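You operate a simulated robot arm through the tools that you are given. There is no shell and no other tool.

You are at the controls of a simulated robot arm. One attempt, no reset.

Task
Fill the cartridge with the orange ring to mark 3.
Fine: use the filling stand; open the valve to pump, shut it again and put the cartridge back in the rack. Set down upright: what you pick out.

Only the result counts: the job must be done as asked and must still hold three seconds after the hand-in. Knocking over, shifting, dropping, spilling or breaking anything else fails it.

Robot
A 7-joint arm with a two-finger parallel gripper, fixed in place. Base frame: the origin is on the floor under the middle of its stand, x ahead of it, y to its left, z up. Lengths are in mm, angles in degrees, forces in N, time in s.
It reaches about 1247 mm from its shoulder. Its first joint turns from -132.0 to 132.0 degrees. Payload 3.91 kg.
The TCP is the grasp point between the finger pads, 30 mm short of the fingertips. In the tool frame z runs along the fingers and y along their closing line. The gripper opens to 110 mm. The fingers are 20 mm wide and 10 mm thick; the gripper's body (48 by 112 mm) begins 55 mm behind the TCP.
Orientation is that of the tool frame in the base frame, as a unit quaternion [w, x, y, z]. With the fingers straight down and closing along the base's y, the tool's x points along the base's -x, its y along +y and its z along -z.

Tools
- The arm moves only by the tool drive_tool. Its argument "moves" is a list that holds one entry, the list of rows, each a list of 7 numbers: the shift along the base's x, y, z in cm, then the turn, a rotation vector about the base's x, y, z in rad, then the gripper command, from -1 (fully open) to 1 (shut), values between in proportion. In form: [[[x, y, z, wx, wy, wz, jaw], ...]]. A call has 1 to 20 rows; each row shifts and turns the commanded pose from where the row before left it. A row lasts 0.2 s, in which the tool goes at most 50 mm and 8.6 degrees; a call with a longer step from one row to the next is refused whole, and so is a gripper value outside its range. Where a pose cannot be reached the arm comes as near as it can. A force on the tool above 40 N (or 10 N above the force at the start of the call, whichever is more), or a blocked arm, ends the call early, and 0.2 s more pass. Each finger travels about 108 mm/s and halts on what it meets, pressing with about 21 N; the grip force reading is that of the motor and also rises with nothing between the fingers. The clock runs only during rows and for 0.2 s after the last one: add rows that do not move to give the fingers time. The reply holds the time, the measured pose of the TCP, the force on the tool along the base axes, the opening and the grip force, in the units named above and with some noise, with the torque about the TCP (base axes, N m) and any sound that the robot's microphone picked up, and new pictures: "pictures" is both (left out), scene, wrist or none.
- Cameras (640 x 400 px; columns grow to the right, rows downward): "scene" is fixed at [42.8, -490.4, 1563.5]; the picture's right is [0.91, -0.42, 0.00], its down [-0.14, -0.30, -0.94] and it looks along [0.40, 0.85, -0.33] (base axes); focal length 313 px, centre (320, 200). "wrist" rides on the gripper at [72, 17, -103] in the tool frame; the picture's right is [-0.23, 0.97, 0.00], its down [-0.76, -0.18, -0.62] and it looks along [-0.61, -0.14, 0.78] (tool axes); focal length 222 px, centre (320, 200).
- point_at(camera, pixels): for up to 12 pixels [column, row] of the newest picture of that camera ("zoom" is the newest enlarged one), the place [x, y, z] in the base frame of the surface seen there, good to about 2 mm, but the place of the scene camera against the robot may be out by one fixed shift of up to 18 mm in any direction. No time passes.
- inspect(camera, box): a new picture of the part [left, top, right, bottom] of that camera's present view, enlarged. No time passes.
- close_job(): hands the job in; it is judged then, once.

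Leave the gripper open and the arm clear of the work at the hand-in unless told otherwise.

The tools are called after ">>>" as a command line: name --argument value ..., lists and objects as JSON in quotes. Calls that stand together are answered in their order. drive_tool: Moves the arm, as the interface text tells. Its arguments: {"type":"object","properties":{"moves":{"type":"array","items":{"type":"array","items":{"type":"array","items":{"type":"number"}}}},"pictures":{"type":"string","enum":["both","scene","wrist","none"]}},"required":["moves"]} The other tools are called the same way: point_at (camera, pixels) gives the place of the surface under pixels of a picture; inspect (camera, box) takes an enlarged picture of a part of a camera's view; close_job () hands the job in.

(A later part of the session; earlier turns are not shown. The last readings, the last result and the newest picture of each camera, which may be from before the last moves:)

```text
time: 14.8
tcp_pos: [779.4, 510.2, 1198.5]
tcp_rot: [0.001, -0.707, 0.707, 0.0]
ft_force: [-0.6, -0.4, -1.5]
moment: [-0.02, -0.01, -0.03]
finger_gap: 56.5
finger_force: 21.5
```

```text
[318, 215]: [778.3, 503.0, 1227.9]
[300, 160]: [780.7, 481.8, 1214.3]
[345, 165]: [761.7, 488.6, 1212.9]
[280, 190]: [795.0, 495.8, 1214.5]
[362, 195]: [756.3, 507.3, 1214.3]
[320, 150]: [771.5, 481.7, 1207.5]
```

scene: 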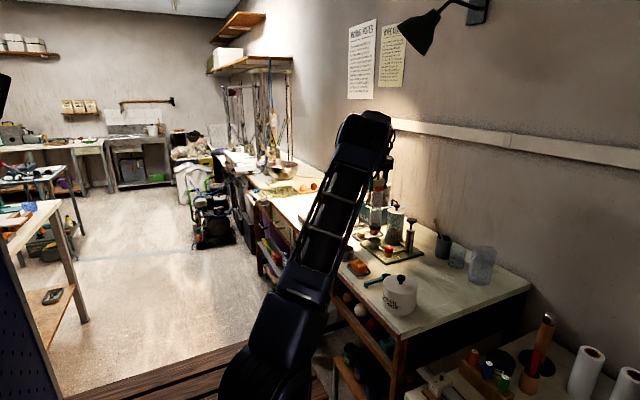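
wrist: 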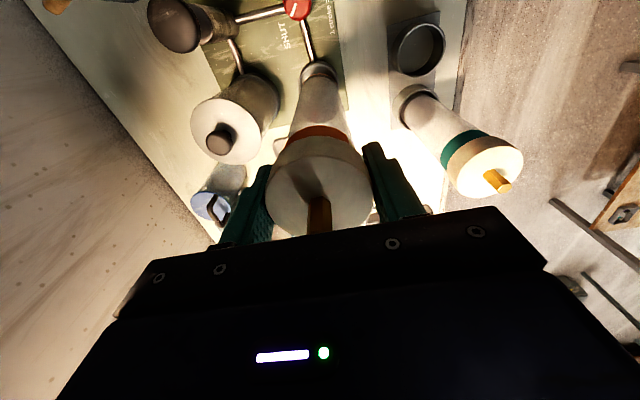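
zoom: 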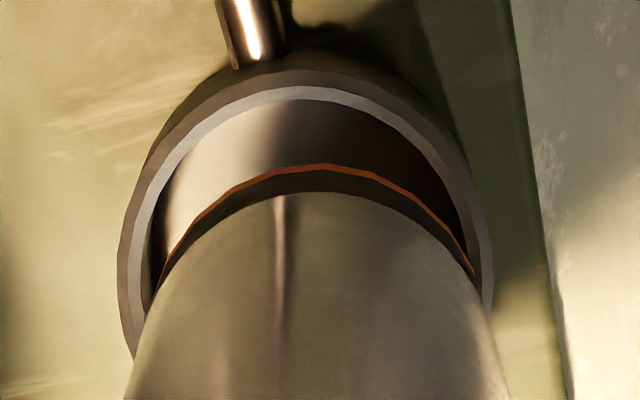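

The bottom circle centre is about (779, 508.6) with z≈994. For a consistent comparison I'll measure the cup rim from the same view.

>>> point_at --camera "zoom" --pixels '[[310, 78], [240, 92], [180, 135], [145, 190], [127, 250], [126, 310], [380, 97], [430, 140], [465, 200], [484, 260], [270, 84], [345, 85]]'

```text
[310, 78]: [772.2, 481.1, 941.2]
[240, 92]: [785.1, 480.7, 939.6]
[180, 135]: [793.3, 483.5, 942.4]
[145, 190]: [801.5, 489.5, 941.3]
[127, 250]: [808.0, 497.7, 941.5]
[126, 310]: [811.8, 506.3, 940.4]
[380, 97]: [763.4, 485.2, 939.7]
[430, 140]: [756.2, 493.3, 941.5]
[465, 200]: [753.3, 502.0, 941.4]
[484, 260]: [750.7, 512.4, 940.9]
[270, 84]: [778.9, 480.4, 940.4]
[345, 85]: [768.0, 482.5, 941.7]
```

From the same view the cup centre is about (781, 510.3), so I'll shift by +1.8 and +1.5 mm, lower to just above the rim, and re-check.

>>> drive_tool --moves '[[[0.18, 0.15, -1.5, 0, 0, 0, 1], [0, 0, -1.5, 0, 0, 0, 1], [0, 0, -1.2, 0, 0, 0, 1], [0, 0, 0, 0, 0, 0, 1]]]'

>>> inspect --camera "wrist" --box '[295, 50, 345, 100]'

>>> inspect --camera "scene" --box '[355, 215, 400, 260]'

```text
time: 15.8
tcp_pos: [782.2, 512.4, 1156.6]
tcp_rot: [0.0, -0.707, 0.707, 0.0]
ft_force: [0.1, 0.0, -1.2]
moment: [0.0, 0.01, 0.03]
finger_gap: 56.4
finger_force: 20.9
```

scene: 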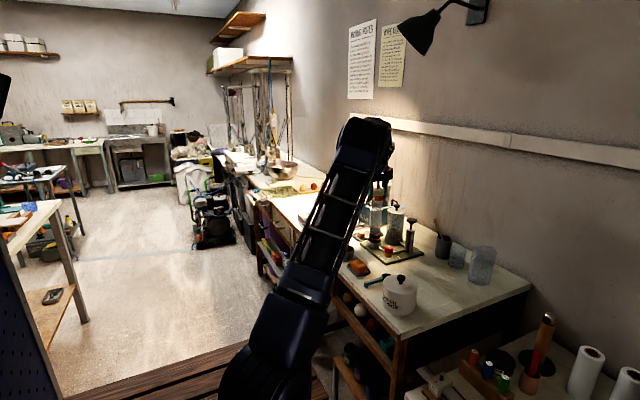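
wrist: 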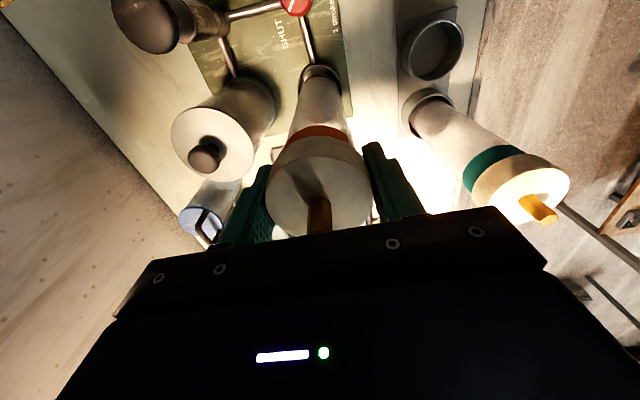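

```text
8.00 times, centred on (320, 75) of wrist
```

zoom: 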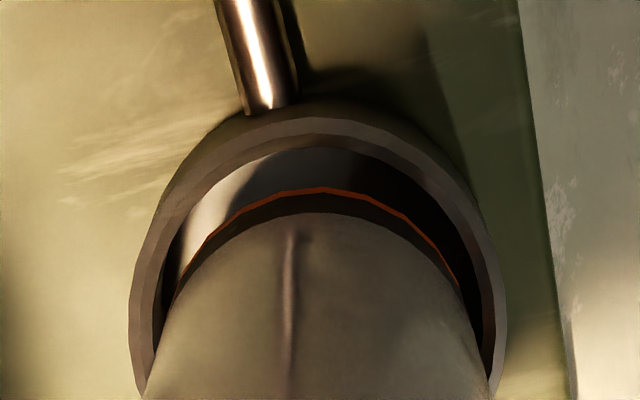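

```text
8.89 times, centred on (378, 238) of scene
```

zoom: 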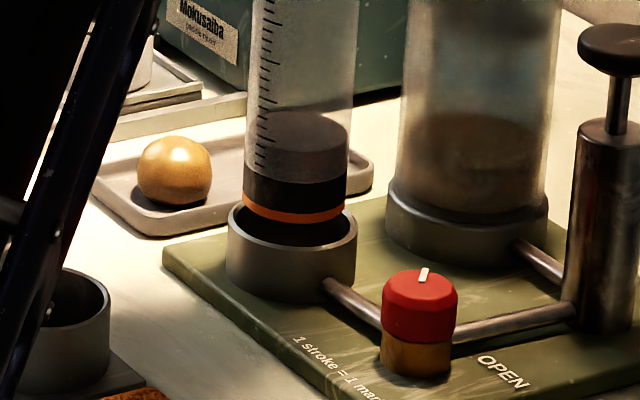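

In the scene view the cartridge sits just above the cup. I'll re-zoom the wrist view and measure the bottom edge and rim again.

>>> inspect --camera "wrist" --box '[295, 50, 345, 100]'

>>> point_at --camera "zoom" --pixels '[[320, 189], [260, 202], [215, 235], [190, 268], [380, 205], [420, 233], [450, 270], [290, 193], [350, 194], [240, 214], [402, 219], [460, 288]]'

>>> point_at --camera "zoom" --pixels '[[310, 124], [240, 142], [180, 190], [148, 250], [135, 310], [138, 370], [380, 142], [430, 175], [475, 235], [500, 300], [275, 130], [345, 130]]'

```text
8.00 times, centred on (320, 75) of wrist
```

zoom: 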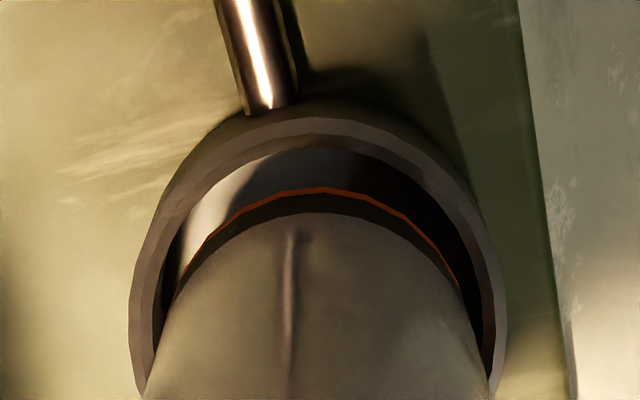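

```text
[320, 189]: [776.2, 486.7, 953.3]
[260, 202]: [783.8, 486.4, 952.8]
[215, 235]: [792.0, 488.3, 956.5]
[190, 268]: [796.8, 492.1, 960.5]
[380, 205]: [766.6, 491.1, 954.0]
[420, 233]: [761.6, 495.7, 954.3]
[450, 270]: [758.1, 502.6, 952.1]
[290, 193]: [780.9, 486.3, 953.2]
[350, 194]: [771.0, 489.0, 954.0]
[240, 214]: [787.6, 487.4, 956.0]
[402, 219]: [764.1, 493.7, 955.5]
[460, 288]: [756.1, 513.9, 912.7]
```

```text
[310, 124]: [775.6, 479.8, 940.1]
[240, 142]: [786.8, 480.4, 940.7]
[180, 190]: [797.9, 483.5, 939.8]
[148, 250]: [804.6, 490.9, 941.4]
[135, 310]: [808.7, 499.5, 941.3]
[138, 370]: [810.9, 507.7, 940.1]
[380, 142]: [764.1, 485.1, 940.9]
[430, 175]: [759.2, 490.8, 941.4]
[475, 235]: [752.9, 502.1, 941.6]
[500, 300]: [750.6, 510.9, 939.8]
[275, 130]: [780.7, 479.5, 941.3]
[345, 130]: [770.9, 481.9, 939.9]
```

The tube bottom is at about (781.9, 511.4) and the cup at about (780.8, 509.9). I'll correct by −1.1 and −1.4 mm, lower 6 mm, and re-check.

>>> drive_tool --moves '[[[-0.11, -0.14, 0, 0, 0, 0, 1], [0, 0, -0.6, 0, 0, 0, 1], [0, 0, 0, 0, 0, 0, 1], [0, 0, 0, 0, 0, 0, 1]]]' --pictures "wrist"

>>> inspect --camera "wrist" --box '[295, 50, 345, 100]'

>>> point_at --camera "zoom" --pixels '[[310, 124], [240, 142], [180, 190], [148, 250], [135, 310], [138, 370], [380, 142], [430, 175], [475, 235], [500, 300], [275, 130], [345, 130]]'

```text
time: 16.8
tcp_pos: [781.9, 512.8, 1151.8]
tcp_rot: [0.0, 0.707, -0.707, -0.001]
ft_force: [0.1, 0.0, -0.8]
moment: [-0.02, 0.02, 0.03]
finger_gap: 56.6
finger_force: 21.2
```

wrist: 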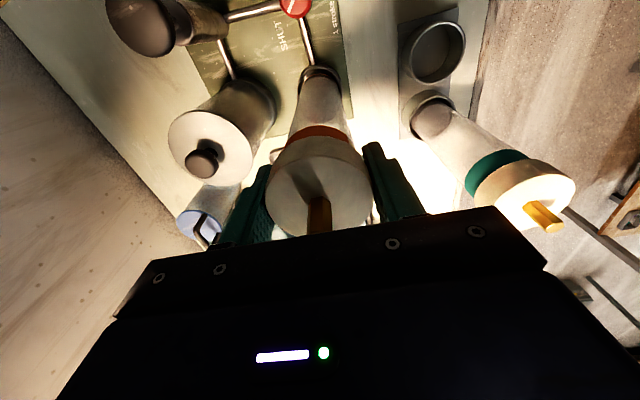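

```text
8.00 times, centred on (320, 75) of wrist
```

zoom: 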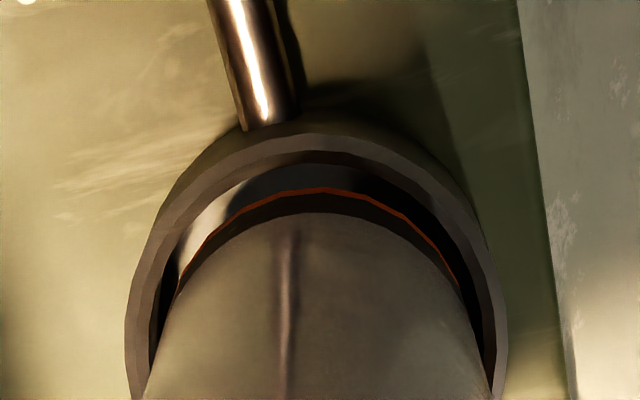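

```text
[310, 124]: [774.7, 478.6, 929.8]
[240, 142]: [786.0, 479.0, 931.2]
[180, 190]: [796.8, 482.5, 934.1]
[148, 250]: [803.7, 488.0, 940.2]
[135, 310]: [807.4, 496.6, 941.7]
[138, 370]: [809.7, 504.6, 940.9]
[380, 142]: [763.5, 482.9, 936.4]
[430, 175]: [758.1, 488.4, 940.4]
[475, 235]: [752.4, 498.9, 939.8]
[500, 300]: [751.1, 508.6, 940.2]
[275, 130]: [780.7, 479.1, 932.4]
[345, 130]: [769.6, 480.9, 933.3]
```

>>> point_at --camera "zoom" --pixels '[[310, 140], [240, 158], [180, 207], [148, 262], [134, 320], [136, 375], [380, 157], [430, 190], [475, 247], [500, 315], [275, 146], [345, 145]]'

>>> point_at --camera "zoom" --pixels '[[320, 188], [260, 202], [215, 233], [190, 266], [380, 205], [420, 233], [450, 270], [290, 192], [350, 194], [240, 214], [402, 219], [200, 250]]'

```text
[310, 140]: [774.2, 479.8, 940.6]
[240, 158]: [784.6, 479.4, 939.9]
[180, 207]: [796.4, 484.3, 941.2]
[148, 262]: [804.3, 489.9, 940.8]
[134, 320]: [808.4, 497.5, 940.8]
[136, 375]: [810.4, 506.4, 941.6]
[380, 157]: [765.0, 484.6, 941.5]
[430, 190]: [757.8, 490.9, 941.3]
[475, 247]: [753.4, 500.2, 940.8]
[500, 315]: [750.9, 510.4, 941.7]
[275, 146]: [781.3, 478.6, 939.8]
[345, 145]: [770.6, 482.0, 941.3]
```

```text
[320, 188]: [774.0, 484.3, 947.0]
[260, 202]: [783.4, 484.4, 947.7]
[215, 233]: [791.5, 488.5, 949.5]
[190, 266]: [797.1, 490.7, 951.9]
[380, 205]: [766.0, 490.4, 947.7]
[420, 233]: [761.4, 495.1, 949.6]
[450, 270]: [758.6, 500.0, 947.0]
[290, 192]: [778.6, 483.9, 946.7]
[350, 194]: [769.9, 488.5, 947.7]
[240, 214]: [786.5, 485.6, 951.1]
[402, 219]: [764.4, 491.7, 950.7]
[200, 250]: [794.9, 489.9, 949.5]
```

The cartridge is now within about 0.8 mm of the cup centre. I'll nudge −0.5 and −0.3 mm and lower into the cup, watching the force.

>>> drive_tool --moves '[[[-0.05, -0.03, 0, 0, 0, 0, 1], [0, 0, -0.6, 0, 0, 0, 1], [0, 0, -0.6, 0, 0, 0, 1], [0, 0, -0.6, 0, 0, 0, 1], [0, 0, -0.6, 0, 0, 0, 1], [0, 0, 0, 0, 0, 0, 1]]]'

```text
time: 18.2
tcp_pos: [780.9, 511.3, 1126.6]
tcp_rot: [-0.001, -0.706, 0.708, 0.0]
ft_force: [0.7, -0.3, -2.1]
moment: [-0.03, -0.14, 0.01]
finger_gap: 56.4
finger_force: 21.0
```

scene: 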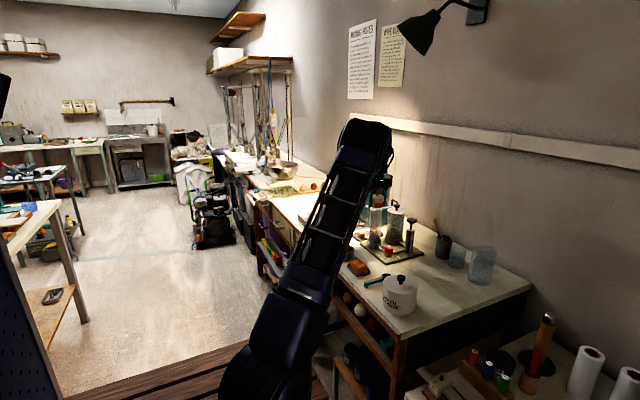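
wrist: 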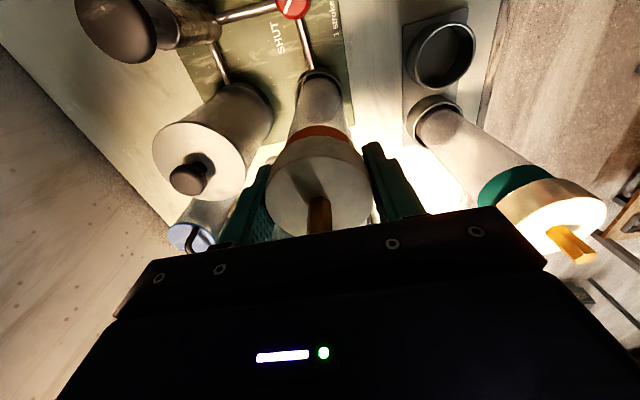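

It is inside the cup with no load. I'll lower the last centimetre in small steps until it touches the floor.

>>> drive_tool --moves '[[[0, 0, -0.3, 0, 0, 0, 1], [0, 0, -0.2, 0, 0, 0, 1], [0, 0, -0.1, 0, 0, 0, 1], [0, 0, 0, 0, 0, 0, 1]]]' --pictures "wrist"

```text
time: 19.2
tcp_pos: [781.6, 510.2, 1120.3]
tcp_rot: [0.0, 0.707, -0.707, 0.0]
ft_force: [-0.3, -0.7, -1.7]
moment: [0.0, 0.02, 0.02]
finger_gap: 56.5
finger_force: 21.1
```

wrist: 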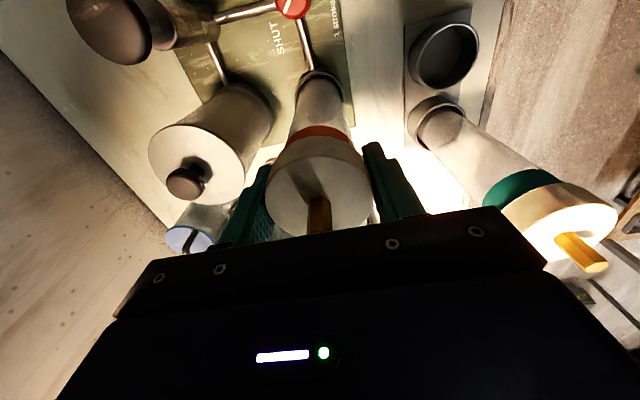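

>>> drive_tool --moves '[[[0, 0, -0.1, 0, 0, 0, 1], [0, 0, -0.1, 0, 0, 0, 1], [0, 0, 0, 0, 0, 0, 1]]]' --pictures "none"

```text
time: 20.0
tcp_pos: [781.5, 510.0, 1117.9]
tcp_rot: [0.0, -0.707, 0.708, 0.0]
ft_force: [-0.7, 0.0, 0.0]
moment: [-0.01, 0.06, -0.03]
finger_gap: 56.6
finger_force: 21.2
```

The vertical force went from −1.7 to 0, which suggests it is just touching. One more millimetre will confirm.

>>> drive_tool --moves '[[[0, 0, -0.1, 0, 0, 0, 1], [0, 0, 0, 0, 0, 0, 1]]]' --pictures "none"

>>> inspect --camera "scene" --box '[355, 205, 400, 260]'

```text
time: 20.6
tcp_pos: [781.1, 510.1, 1119.1]
tcp_rot: [-0.001, 0.708, -0.707, 0.001]
ft_force: [1.4, 1.1, 10.6]
moment: [-0.03, 0.0, -0.05]
finger_gap: 56.5
finger_force: 20.7
```

```text
7.27 times, centred on (378, 232) of scene
```

zoom: 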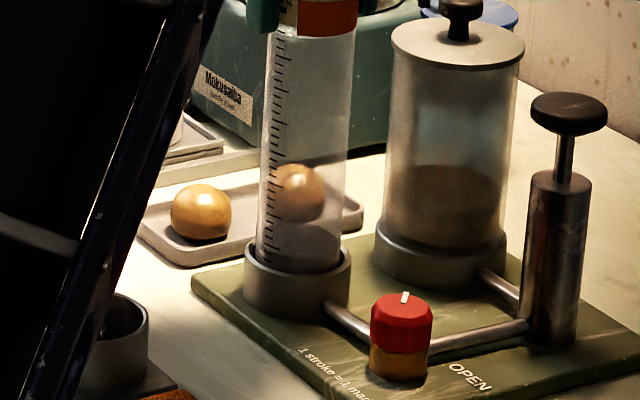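

The cartridge is seated, with 10.6 N up. I'll ease up 1 mm, open the jaws only part way (about 78 mm, because the tank is close), and rise straight up.

>>> drive_tool --moves '[[[0, 0, 0.1, 0, 0, 0, 1], [0, 0, 0, 0, 0, 0, 0.4], [0, 0, 0, 0, 0, 0, -0.1], [0, 0, 0, 0, 0, 0, -0.4], [0, 0, 0, 0, 0, 0, -0.4], [0, 0, 0, 0, 0, 0, -0.4]]]'

```text
time: 22.0
tcp_pos: [780.9, 509.0, 1116.9]
tcp_rot: [-0.001, 0.707, -0.707, 0.001]
ft_force: [-0.5, 0.1, 0.1]
moment: [0.02, 0.0, 0.02]
finger_gap: 76.9
finger_force: 0.0
```

scene: 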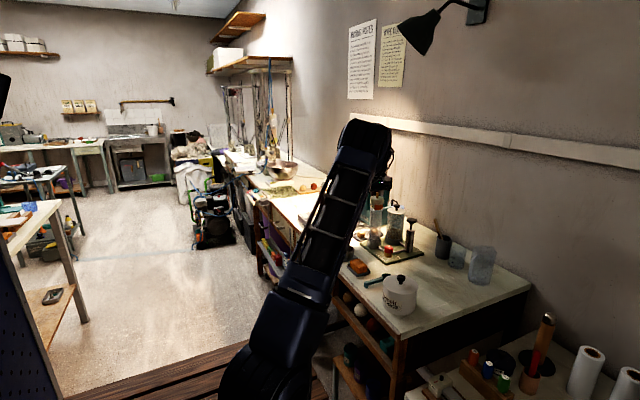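
wrist: 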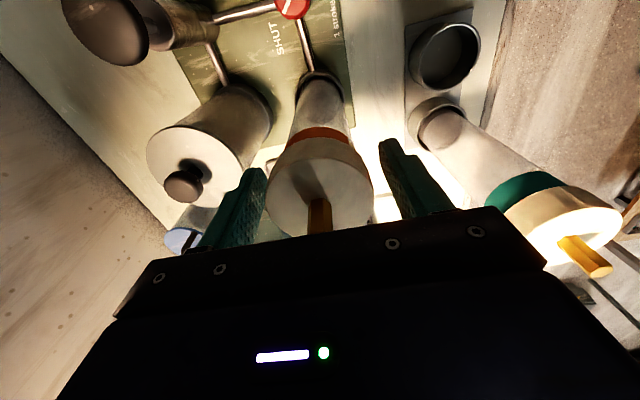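

Released cleanly. I'll rise 12 cm clear of the rod, then move over the red valve knob.

>>> drive_tool --moves '[[[0, 0, 2.5, 0, 0, 0, -0.4], [0, 0, 3.5, 0, 0, 0, -0.4], [0, 0, 4.0, 0, 0, 0, -0.4], [0, 0, 3.0, 0, 0, 0, -0.4], [0.1, -3.0, 0, 0, 0, 0, -0.4], [0.1, -3.5, 0, 0, 0, 0, -0.4], [0, -3.1, 0, 0, 0, 0, -0.4], [0, 0, -3.0, 0, 0, 0, -0.4], [0, 0, 0, 0, 0, 0, -0.4]]]'

>>> inspect --camera "wrist" --box '[280, 60, 360, 120]'

```text
time: 24.0
tcp_pos: [782.5, 417.9, 1218.2]
tcp_rot: [-0.001, -0.707, 0.707, 0.0]
ft_force: [-0.3, 1.2, -0.2]
moment: [0.0, 0.01, 0.01]
finger_gap: 77.4
finger_force: 0.2
```

scene: 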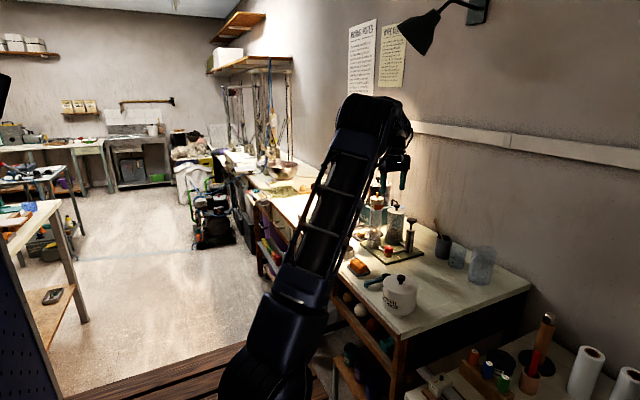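
wrist: 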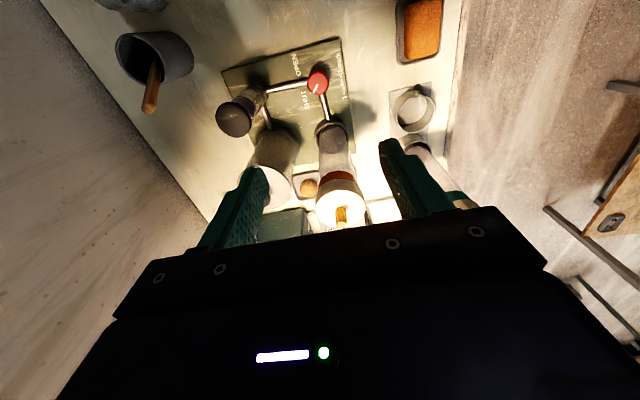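

```text
6.67 times, centred on (320, 90) of wrist
```

zoom: 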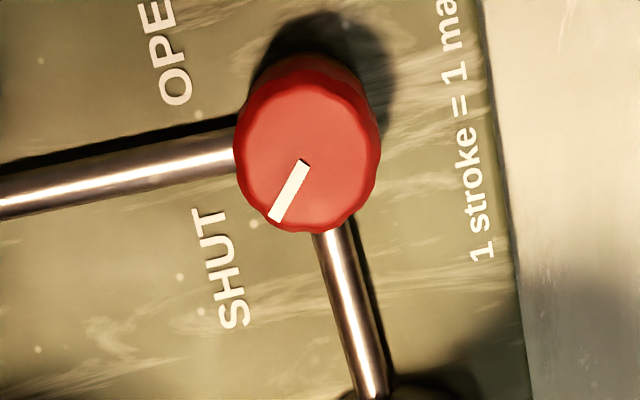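

Clear view: the pointer aims at SHUT. I'll measure the knob edge, the pointer ends, the labels and the pipes.

>>> point_at --camera "zoom" --pixels '[[240, 150], [374, 150], [307, 85], [305, 224], [303, 164], [276, 218], [307, 145], [225, 270], [170, 50], [100, 180], [345, 290], [307, 65]]'

>>> inspect --camera "scene" --box '[360, 205, 430, 265]'

```text
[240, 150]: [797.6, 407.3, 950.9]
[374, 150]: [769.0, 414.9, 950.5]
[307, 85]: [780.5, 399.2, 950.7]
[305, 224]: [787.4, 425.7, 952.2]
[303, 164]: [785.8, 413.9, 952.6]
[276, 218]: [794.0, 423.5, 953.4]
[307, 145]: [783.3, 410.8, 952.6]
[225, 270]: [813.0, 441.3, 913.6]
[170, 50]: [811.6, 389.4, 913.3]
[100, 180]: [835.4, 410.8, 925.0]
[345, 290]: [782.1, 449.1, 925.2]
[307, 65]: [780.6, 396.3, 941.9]
```

```text
6.67 times, centred on (395, 235) of scene
```

zoom: 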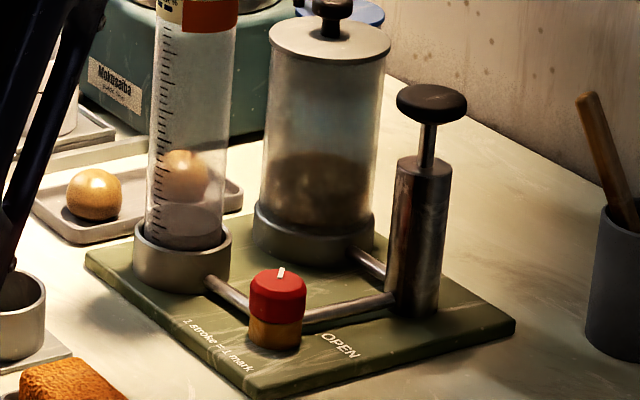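

The knob centre is about (783.6, 412), radius about 14.5, top z 951, with the pipes topping out at z≈925. I'll centre over it, set the jaws to about 55 mm, and descend to 4 cm above the grip height to check.

>>> drive_tool --moves '[[[0.11, -0.59, 0, 0, 0, 0, 0], [0, 0, -4.0, 0, 0, 0, 0], [0, 0, -4.5, 0, 0, 0, 0], [0, 0, -4.5, 0, 0, 0, 0], [0, 0, -4.5, 0, 0, 0, 0], [0, 0, -3.0, 0, 0, 0, 0], [0, 0, -1.3, 0, 0, 0, 0], [0, 0, 0, 0, 0, 0, 0]]]'

>>> inspect --camera "wrist" --box '[250, 90, 400, 220]'

```text
time: 25.8
tcp_pos: [785.4, 407.9, 997.9]
tcp_rot: [0.001, 0.707, -0.707, 0.001]
ft_force: [-0.5, 0.7, -0.7]
moment: [-0.01, 0.01, 0.0]
finger_gap: 54.8
finger_force: 0.1
```

scene: 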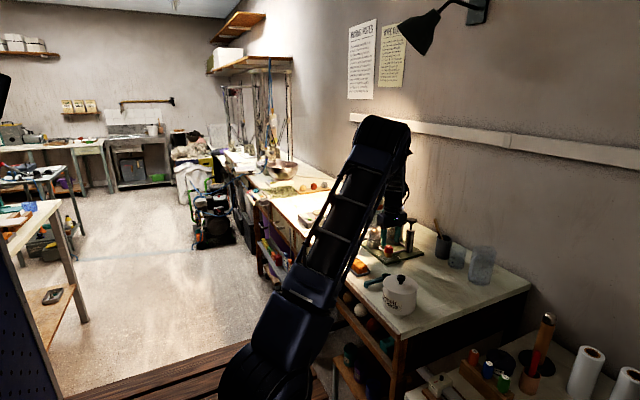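
wrist: 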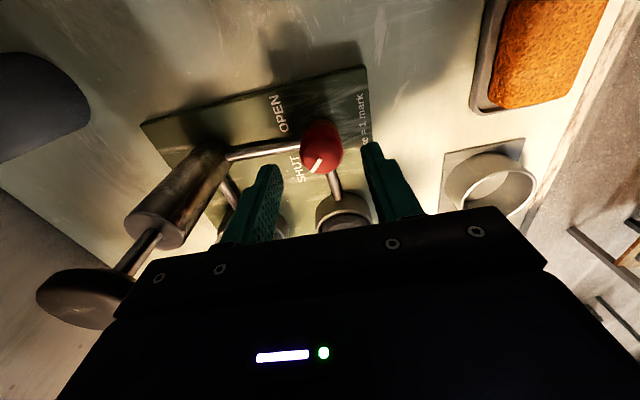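

```text
3.08 times, centred on (325, 155) of wrist
```

zoom: 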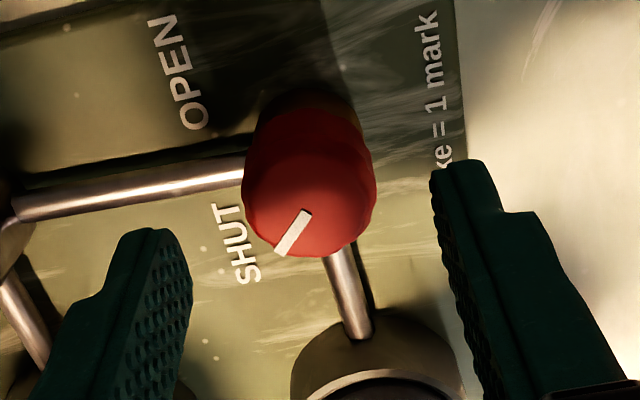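

The reading may not have settled, so I'll hold still for two rows and read the pose again, then measure the knob once more.

>>> drive_tool --moves '[[[0, 0, 0, 0, 0, 0, 0], [0, 0, 0, 0, 0, 0, 0]]]' --pictures "wrist"

>>> inspect --camera "wrist" --box '[290, 110, 350, 185]'

```text
time: 26.4
tcp_pos: [784.6, 408.2, 997.7]
tcp_rot: [0.0, 0.707, -0.707, 0.0]
ft_force: [-0.1, 0.0, -1.0]
moment: [0.0, -0.02, -0.04]
finger_gap: 55.0
finger_force: 0.0
```

wrist: 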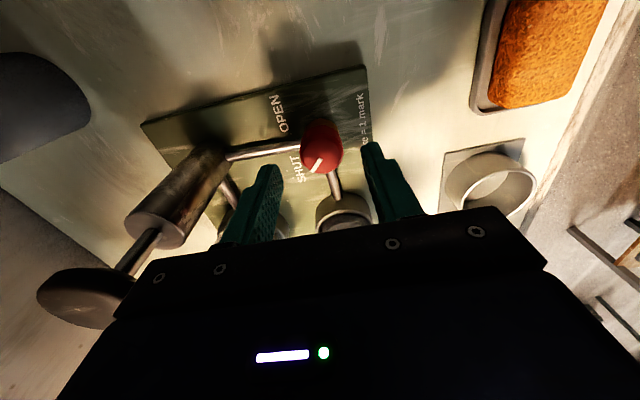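

```text
5.33 times, centred on (320, 148) of wrist
```

zoom: 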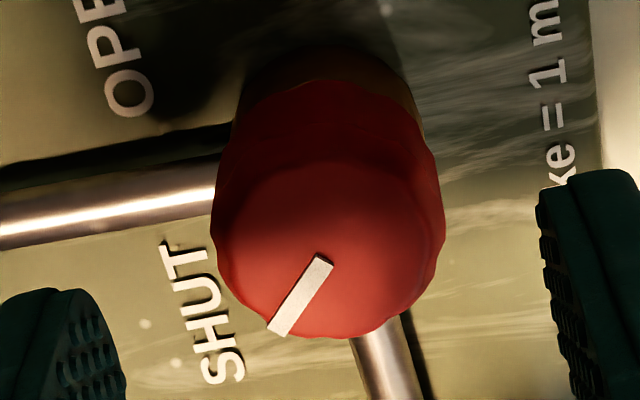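

>>> point_at --camera "zoom" --pixels '[[218, 240], [440, 235], [328, 165], [335, 330], [250, 190], [410, 185], [250, 310], [415, 300], [325, 245], [328, 90], [322, 262], [280, 328]]'

```text
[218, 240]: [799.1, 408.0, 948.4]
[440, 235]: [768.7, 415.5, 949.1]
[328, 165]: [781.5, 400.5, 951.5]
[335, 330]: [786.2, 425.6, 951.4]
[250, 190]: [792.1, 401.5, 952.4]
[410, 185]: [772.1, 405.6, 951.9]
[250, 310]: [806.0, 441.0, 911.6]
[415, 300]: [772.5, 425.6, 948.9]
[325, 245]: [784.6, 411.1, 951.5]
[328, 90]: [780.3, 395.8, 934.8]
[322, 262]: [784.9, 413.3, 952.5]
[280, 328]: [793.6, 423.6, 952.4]
```

The knob centre is (783.8, 412.5), so I'll shift −0.7 and +4.2 mm, descend to TCP z≈960 with fingertips above the pipes, then close on the knob.

>>> drive_tool --moves '[[[-0.07, 0.42, 0, 0, 0, 0, 0], [0, 0, -1.5, 0, 0, 0, 0], [0, 0, -1.5, 0, 0, 0, 0], [0, 0, -0.8, 0, 0, 0, 0], [0, 0, 0, 0, 0, 0, 0], [0, 0, 0, 0, 0, 0, 0]]]'

>>> inspect --camera "wrist" --box '[250, 110, 400, 220]'

>>> inspect --camera "scene" --box '[360, 190, 430, 265]'

```text
time: 27.8
tcp_pos: [783.7, 414.0, 962.0]
tcp_rot: [0.0, -0.707, 0.707, 0.001]
ft_force: [-0.1, -0.5, 0.1]
moment: [0.0, -0.01, -0.02]
finger_gap: 54.8
finger_force: 0.1
```

scene: 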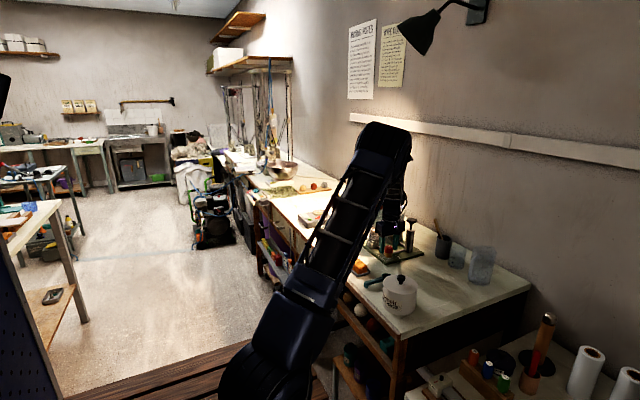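
wrist: 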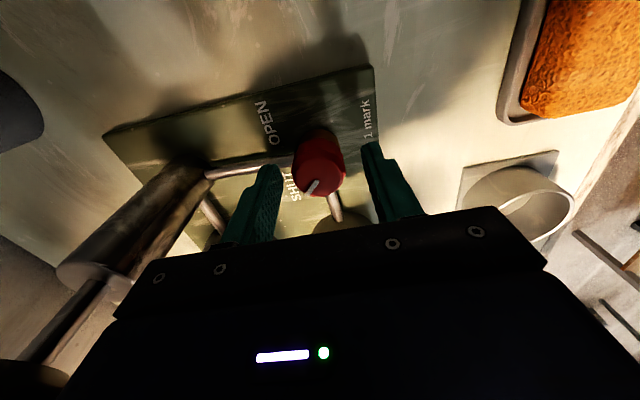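

```text
3.64 times, centred on (325, 165) of wrist
```

zoom: 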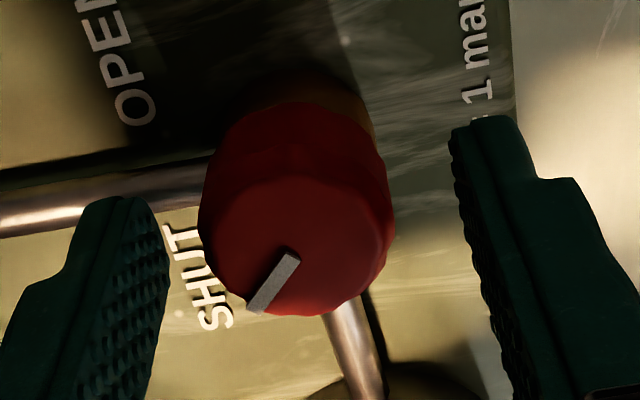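

```text
5.33 times, centred on (395, 228) of scene
```

zoom: 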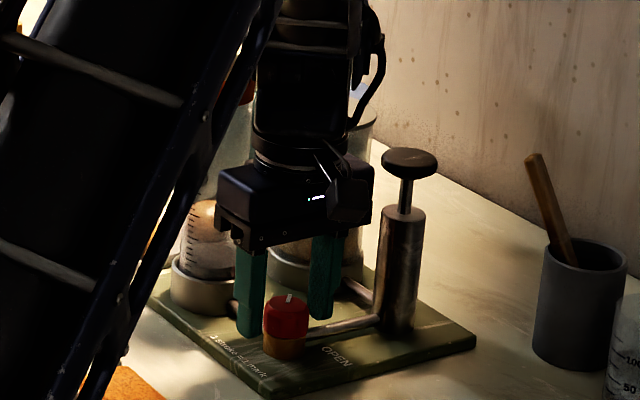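

The fingers flank the knob. Closing on it now.

>>> drive_tool --moves '[[[0, 0, 0, 0, 0, 0, 0.4], [0, 0, 0, 0, 0, 0, 1], [0, 0, 0, 0, 0, 0, 1], [0, 0, 0, 0, 0, 0, 1]]]' --pictures "wrist"

>>> inspect --camera "wrist" --box '[250, 110, 400, 220]'

```text
time: 28.8
tcp_pos: [784.7, 413.1, 962.1]
tcp_rot: [0.0, 0.708, -0.707, 0.0]
ft_force: [13.8, 1.8, 0.1]
moment: [0.34, -0.52, 0.0]
finger_gap: 32.9
finger_force: 45.3
```

wrist: 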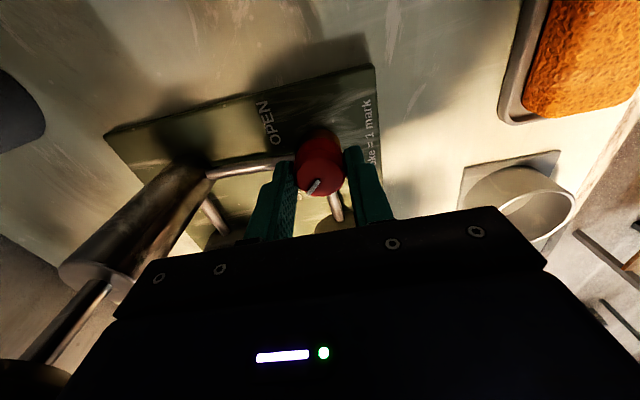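

```text
3.64 times, centred on (325, 165) of wrist
```

zoom: 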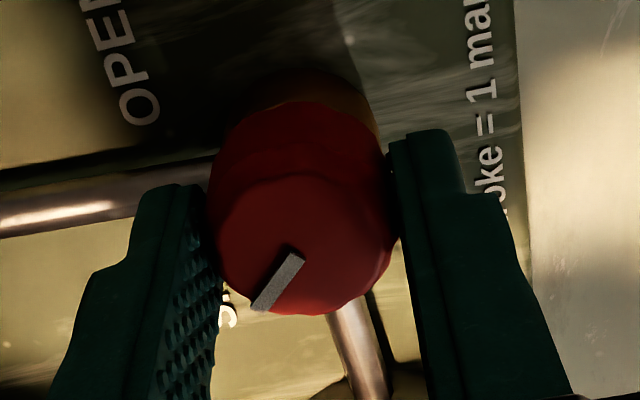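

The grip is at 32.9 mm with an x force of +13.8, so I'm slightly off-centre. I'll shift +1 mm in x and read again.

>>> drive_tool --moves '[[[0.1, 0, 0, 0, 0, 0, 1], [0, 0, 0, 0, 0, 0, 1], [0, 0, 0, 0, 0, 0, 1]]]' --pictures "none"

```text
time: 29.6
tcp_pos: [784.2, 413.5, 962.3]
tcp_rot: [0.0, 0.707, -0.707, -0.001]
ft_force: [9.5, 5.6, 4.1]
moment: [0.03, -0.22, 0.03]
finger_gap: 33.3
finger_force: 45.4
```

The forces are modest. I'll start turning clockwise seen from above by 24° and check that the knob follows.

>>> drive_tool --moves '[[[0, 0, 0, 0, 0, -0.07, 1], [0, 0, 0, 0, 0, -0.12, 1], [0, 0, 0, 0, 0, -0.12, 1], [0, 0, 0, 0, 0, -0.12, 1], [0, 0, 0, 0, 0, 0, 1]]]'

>>> inspect --camera "wrist" --box '[250, 110, 400, 220]'

>>> inspect --camera "scene" --box '[360, 190, 430, 265]'

```text
time: 30.8
tcp_pos: [785.6, 413.2, 962.0]
tcp_rot: [0.0, -0.54, 0.842, 0.0]
ft_force: [21.9, 18.9, -8.4]
moment: [1.24, -0.9, -0.02]
finger_gap: 33.4
finger_force: 44.9
```

scene: 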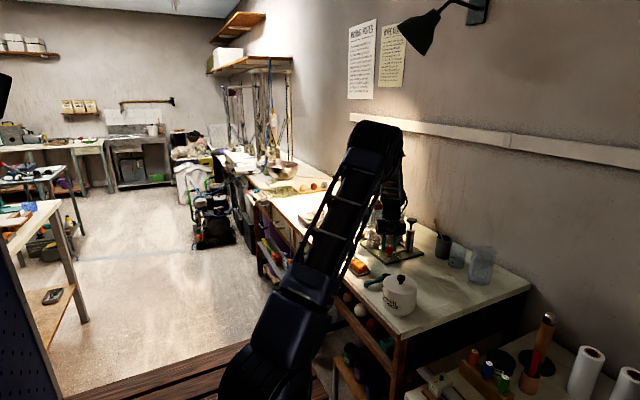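
wrist: 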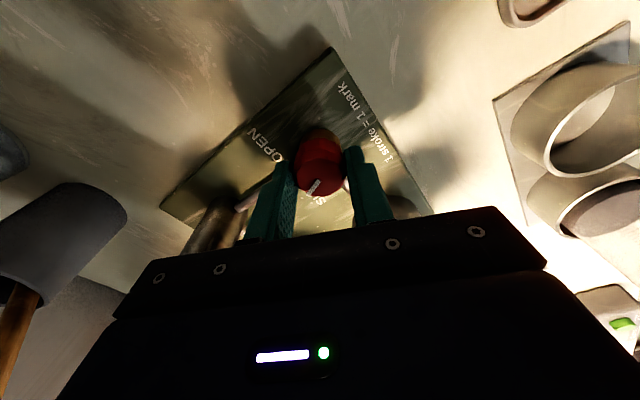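

```text
3.64 times, centred on (325, 165) of wrist
```

zoom: 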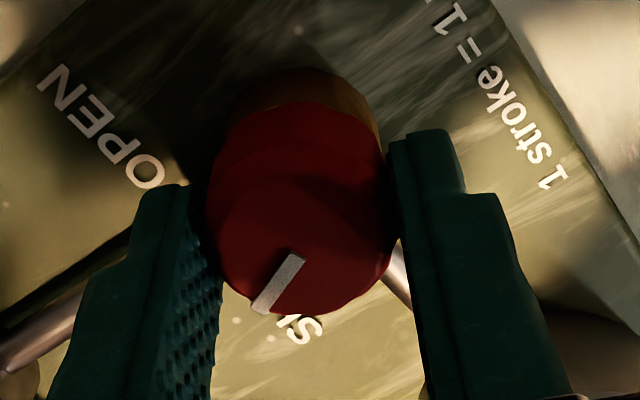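

```text
5.33 times, centred on (395, 228) of scene
```

zoom: 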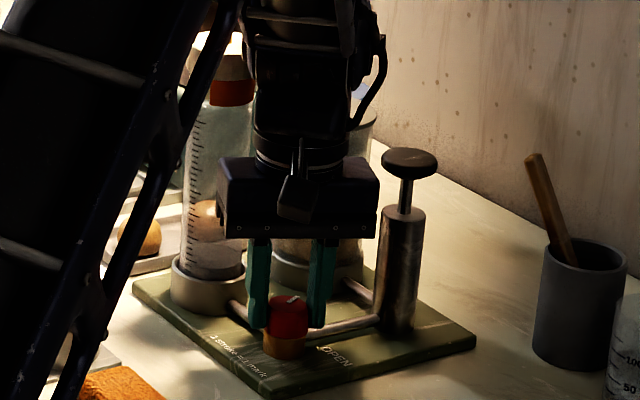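

The knob follows: the pointer stayed fixed relative to the fingers. A side force of about 22 and 19 N toward +x+y is building, so I'll shift the tool that way 1 mm to relieve it.

>>> drive_tool --moves '[[[0.1, 0.1, 0, 0, 0, 0, 1], [0, 0, 0, 0, 0, 0, 1]]]' --pictures "none"

```text
time: 31.4
tcp_pos: [785.2, 413.4, 962.6]
tcp_rot: [-0.002, -0.54, 0.842, 0.001]
ft_force: [12.2, 12.7, -6.8]
moment: [0.73, -0.43, 0.01]
finger_gap: 33.1
finger_force: 45.3
```

That halved it. I'll shift again by +1.3 and +1.4 mm and continue the turn another 24°.

>>> drive_tool --moves '[[[0.13, 0.14, 0, 0, 0, 0, 1], [0, 0, 0, 0, 0, -0.1, 1], [0, 0, 0, 0, 0, -0.12, 1], [0, 0, 0, 0, 0, -0.12, 1], [0, 0, 0, 0, 0, -0.09, 1], [0, 0, 0, 0, 0, 0, 1]]]' --pictures "wrist"

```text
time: 32.8
tcp_pos: [785.3, 413.3, 962.4]
tcp_rot: [-0.001, -0.347, 0.938, -0.001]
ft_force: [-20.1, -29.4, -5.4]
moment: [-0.9, 0.71, -0.01]
finger_gap: 33.2
finger_force: 45.6
```

wrist: 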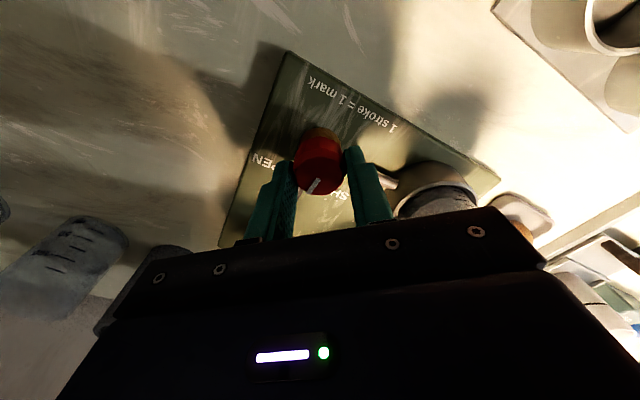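

The side force reversed to about (−20, −29) N. I'll hold a moment to see what settles, then relieve it.

>>> drive_tool --moves '[[[-0.1, -0.15, 0, 0, 0, 0, 1], [0, 0, 0, 0, 0, 0, 1], [0, 0, 0, 0, 0, 0, 1]]]' --pictures "none"

```text
time: 33.6
tcp_pos: [787.0, 413.4, 962.9]
tcp_rot: [0.0, -0.348, 0.938, 0.0]
ft_force: [3.4, -12.2, -15.6]
moment: [0.24, -0.86, 0.03]
finger_gap: 32.9
finger_force: 45.0
```

The forces dropped. I'll relieve y by another −1 mm and turn another 23°.

>>> drive_tool --moves '[[[0, -0.1, -0.05, 0, 0, 0, 1], [0, 0, 0, 0, 0, -0.1, 1], [0, 0, 0, 0, 0, -0.1, 1], [0, 0, 0, 0, 0, -0.1, 1], [0, 0, 0, 0, 0, -0.1, 1], [0, 0, 0, 0, 0, 0, 1], [0, 0, 0, 0, 0, 0, 1]]]' --pictures "wrist"

```text
time: 35.2
tcp_pos: [785.8, 413.4, 962.5]
tcp_rot: [0.002, -0.154, 0.988, 0.001]
ft_force: [8.0, 5.5, -8.4]
moment: [0.37, -0.23, -0.02]
finger_gap: 32.9
finger_force: 44.7
stopped in row 7: the force on the tool passed its limit at 41 N (the readings are from after the stop); the commanded pose is now the measured one
```

wrist: 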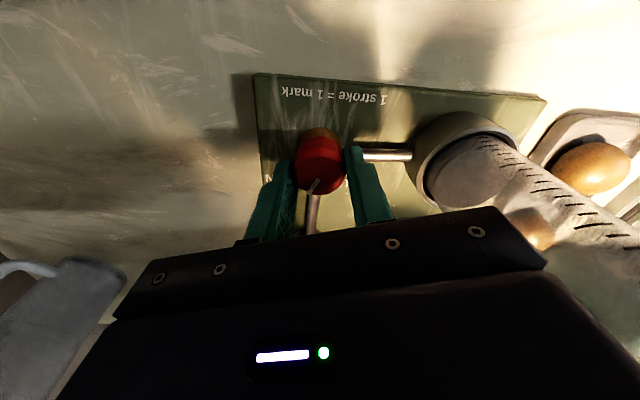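

It has turned 72° and the command was re-synced with low forces. I'll continue the remaining 18° in two small batches.

>>> drive_tool --moves '[[[0, 0, 0, 0, 0, -0.08, 1], [0, 0, 0, 0, 0, -0.08, 1], [0, 0, 0, 0, 0, 0, 1]]]' --pictures "none"

```text
time: 36.0
tcp_pos: [786.2, 413.6, 963.2]
tcp_rot: [0.002, -0.074, 0.997, 0.001]
ft_force: [3.5, 4.7, -9.2]
moment: [0.19, -1.02, 0.0]
finger_gap: 33.0
finger_force: 44.9
```

>>> drive_tool --moves '[[[0, 0, 0, 0, 0, -0.08, 1], [0, 0, 0, 0, 0, -0.08, 1], [0, 0, 0, 0, 0, -0.03, 1], [0, 0, 0, 0, 0, 0, 1]]]' --pictures "both"

>>> inspect --camera "wrist" --box '[250, 90, 400, 220]'

>>> inspect --camera "scene" --box '[360, 190, 430, 265]'

```text
time: 37.0
tcp_pos: [784.8, 413.4, 963.2]
tcp_rot: [0.001, 0.021, 1.0, 0.0]
ft_force: [1.3, 1.7, -17.8]
moment: [0.0, -0.1, 0.66]
finger_gap: 33.0
finger_force: 44.5
```

scene: 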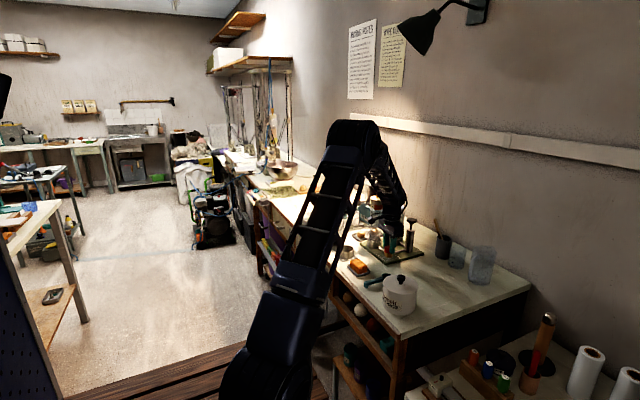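
wrist: 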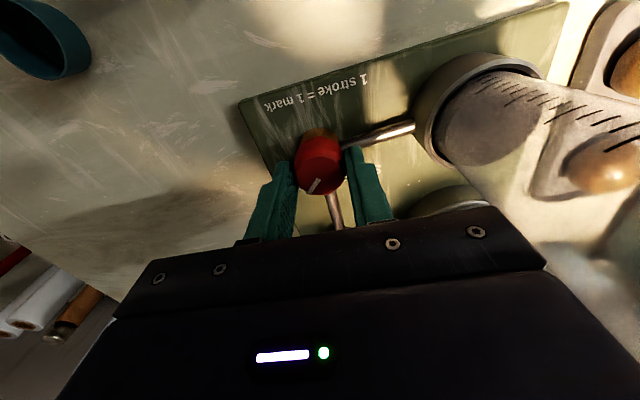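

```text
3.08 times, centred on (325, 155) of wrist
```

zoom: 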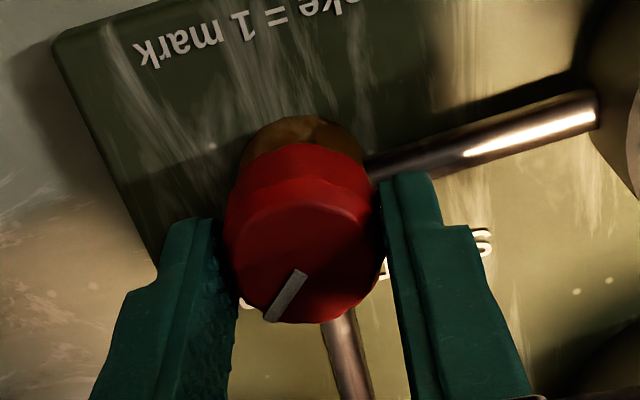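

```text
5.33 times, centred on (395, 228) of scene
```

zoom: 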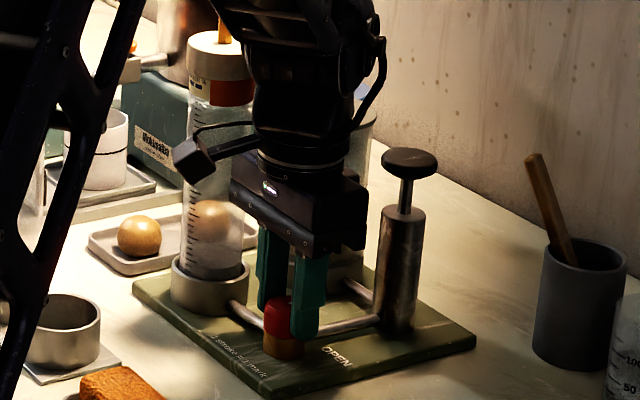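

I've turned 92° and a resisting moment of 0.66 N·m suggests the end stop. I'll open the jaws to about 52 mm, rise, and check the pointer.

>>> drive_tool --moves '[[[0, 0, 0, 0, 0, 0, 0.4], [0, 0, 0, 0, 0, 0, 0.05], [0, 0, 0, 0, 0, 0, 0.05], [0, 0, 1.5, 0, 0, 0, 0.05], [0, 0, 2.5, 0, 0, 0, 0.05], [0, 0, 4.0, 0, 0, 0, 0.05], [0, 0, 4.0, 0, 0, 0, 0.05], [0, 0, 4.0, 0, 0, 0, 0.05], [0, 0, 4.0, 0, 0, 0, 0.05], [0, 0, 4.0, 0, 0, 0, 0.05], [0, 0, 0, 0, 0, 0, 0.05]]]'

>>> inspect --camera "wrist" --box '[280, 60, 380, 140]'

>>> inspect --camera "scene" --box '[360, 190, 430, 265]'

```text
time: 39.4
tcp_pos: [785.1, 410.1, 1201.7]
tcp_rot: [0.002, 0.02, 1.0, 0.001]
ft_force: [1.0, -0.5, -0.4]
moment: [-0.01, 0.0, -0.01]
finger_gap: 52.2
finger_force: 0.1
```

scene: 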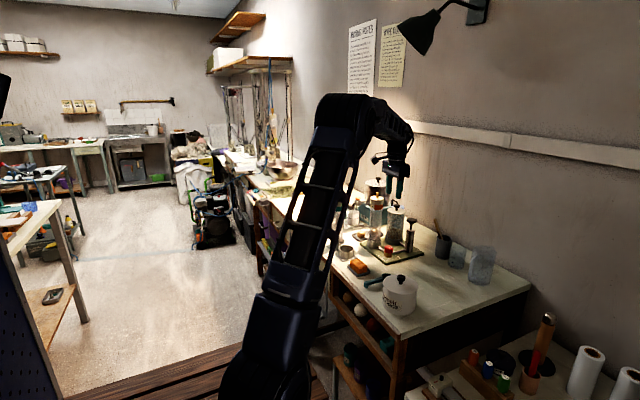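
wrist: 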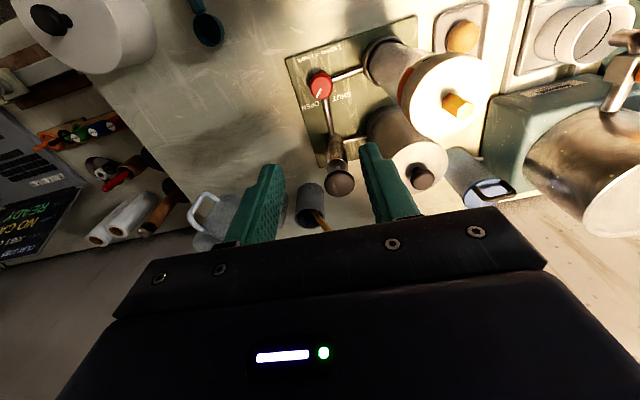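

```text
5.00 times, centred on (330, 100) of wrist
```

zoom: 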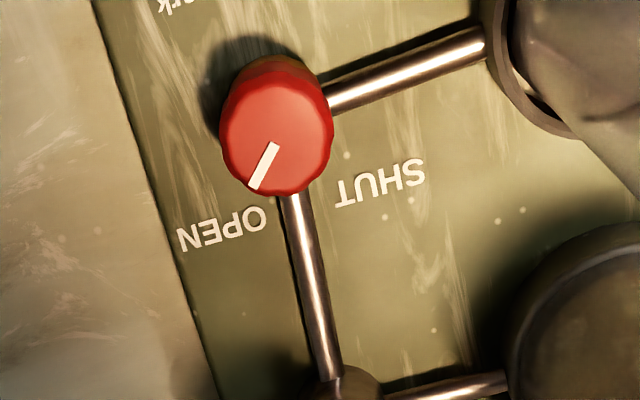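

```text
5.33 times, centred on (395, 228) of scene
```

zoom: 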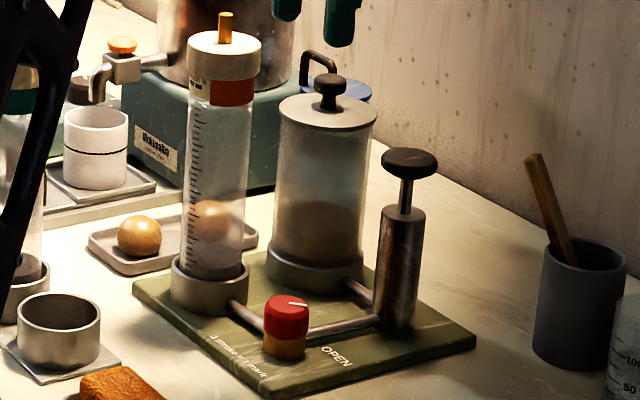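

The pointer now aims at OPEN. I'll confirm the angle, and measure the pump handle and tank.

>>> point_at --camera "wrist" --pixels '[[321.2, 89.4], [317, 96.6], [319, 85], [340, 183], [328, 183], [352, 183], [340, 172], [340, 193], [337, 155], [420, 165], [403, 165], [330, 120]]'

>>> inspect --camera "wrist" --box '[300, 130, 380, 200]'

```text
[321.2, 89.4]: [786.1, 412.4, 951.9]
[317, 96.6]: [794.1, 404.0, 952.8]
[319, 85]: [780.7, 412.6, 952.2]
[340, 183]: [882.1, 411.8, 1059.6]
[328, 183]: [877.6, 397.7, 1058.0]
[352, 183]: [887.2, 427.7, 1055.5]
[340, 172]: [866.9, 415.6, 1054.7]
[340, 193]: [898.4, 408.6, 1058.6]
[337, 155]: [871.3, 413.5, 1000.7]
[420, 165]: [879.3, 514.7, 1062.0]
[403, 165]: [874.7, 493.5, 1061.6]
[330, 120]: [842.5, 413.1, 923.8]
```

```text
5.71 times, centred on (340, 165) of wrist
```

zoom: 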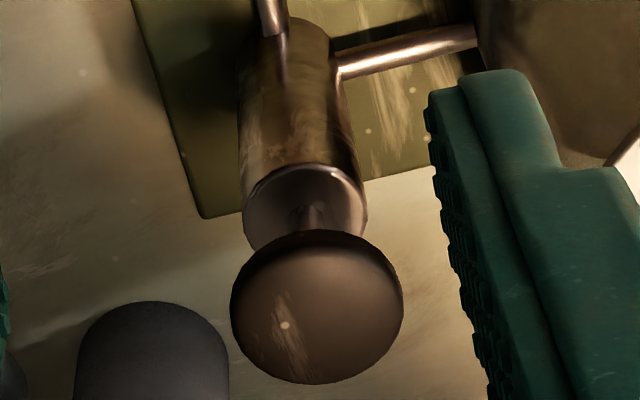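

The pointer is at −46°, so the valve is fully open. The pump handle disc is centred at about (882, 412), top z≈1059. I'll close the fingers and move above the handle to press it.

>>> drive_tool --moves '[[[2.4, 0.05, 0, 0, 0, 0.02, 1], [2.4, 0.05, 0, 0, 0, 0.02, 1], [2.4, 0.05, 0, 0, 0, 0, 1], [2.5, 0.08, 0, 0, 0, 0, 1], [0, 0, -2.5, 0, 0, 0, 1], [0, 0, -2.5, 0, 0, 0, 1], [0, 0, 0, 0, 0, 0, 1], [0, 0, 0, 0, 0, 0, 1]]]'

>>> inspect --camera "wrist" --box '[260, 90, 400, 220]'

```text
time: 41.2
tcp_pos: [883.5, 414.9, 1153.4]
tcp_rot: [0.002, 0.0, 1.0, 0.0]
ft_force: [-0.4, -1.1, 0.0]
moment: [0.04, 0.0, 0.01]
finger_gap: 0.0
finger_force: 21.4
```

scene: 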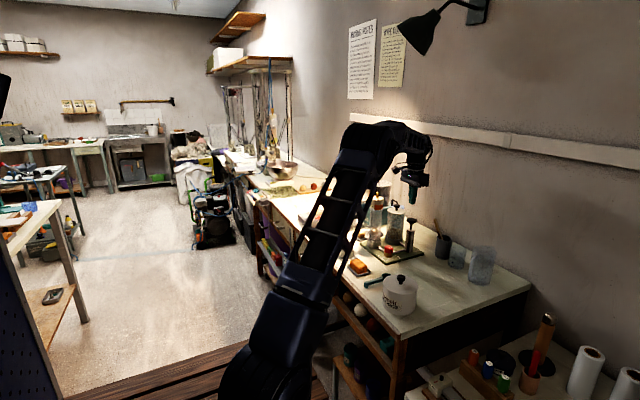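
wrist: 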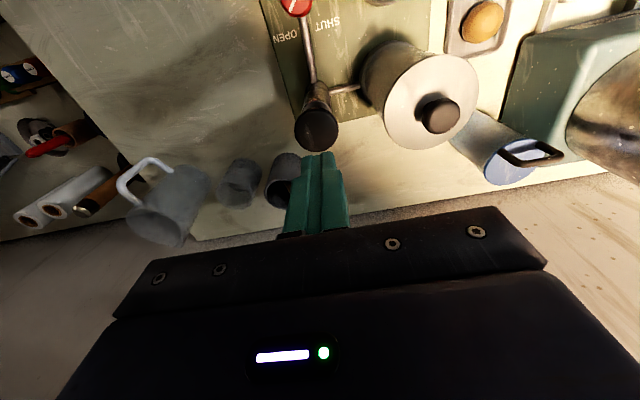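

```text
3.08 times, centred on (330, 155) of wrist
```

zoom: 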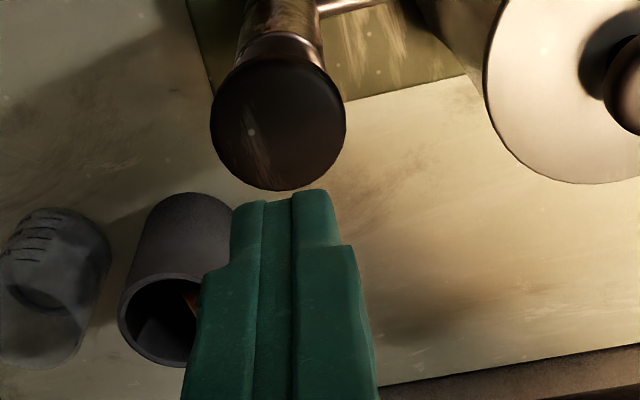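

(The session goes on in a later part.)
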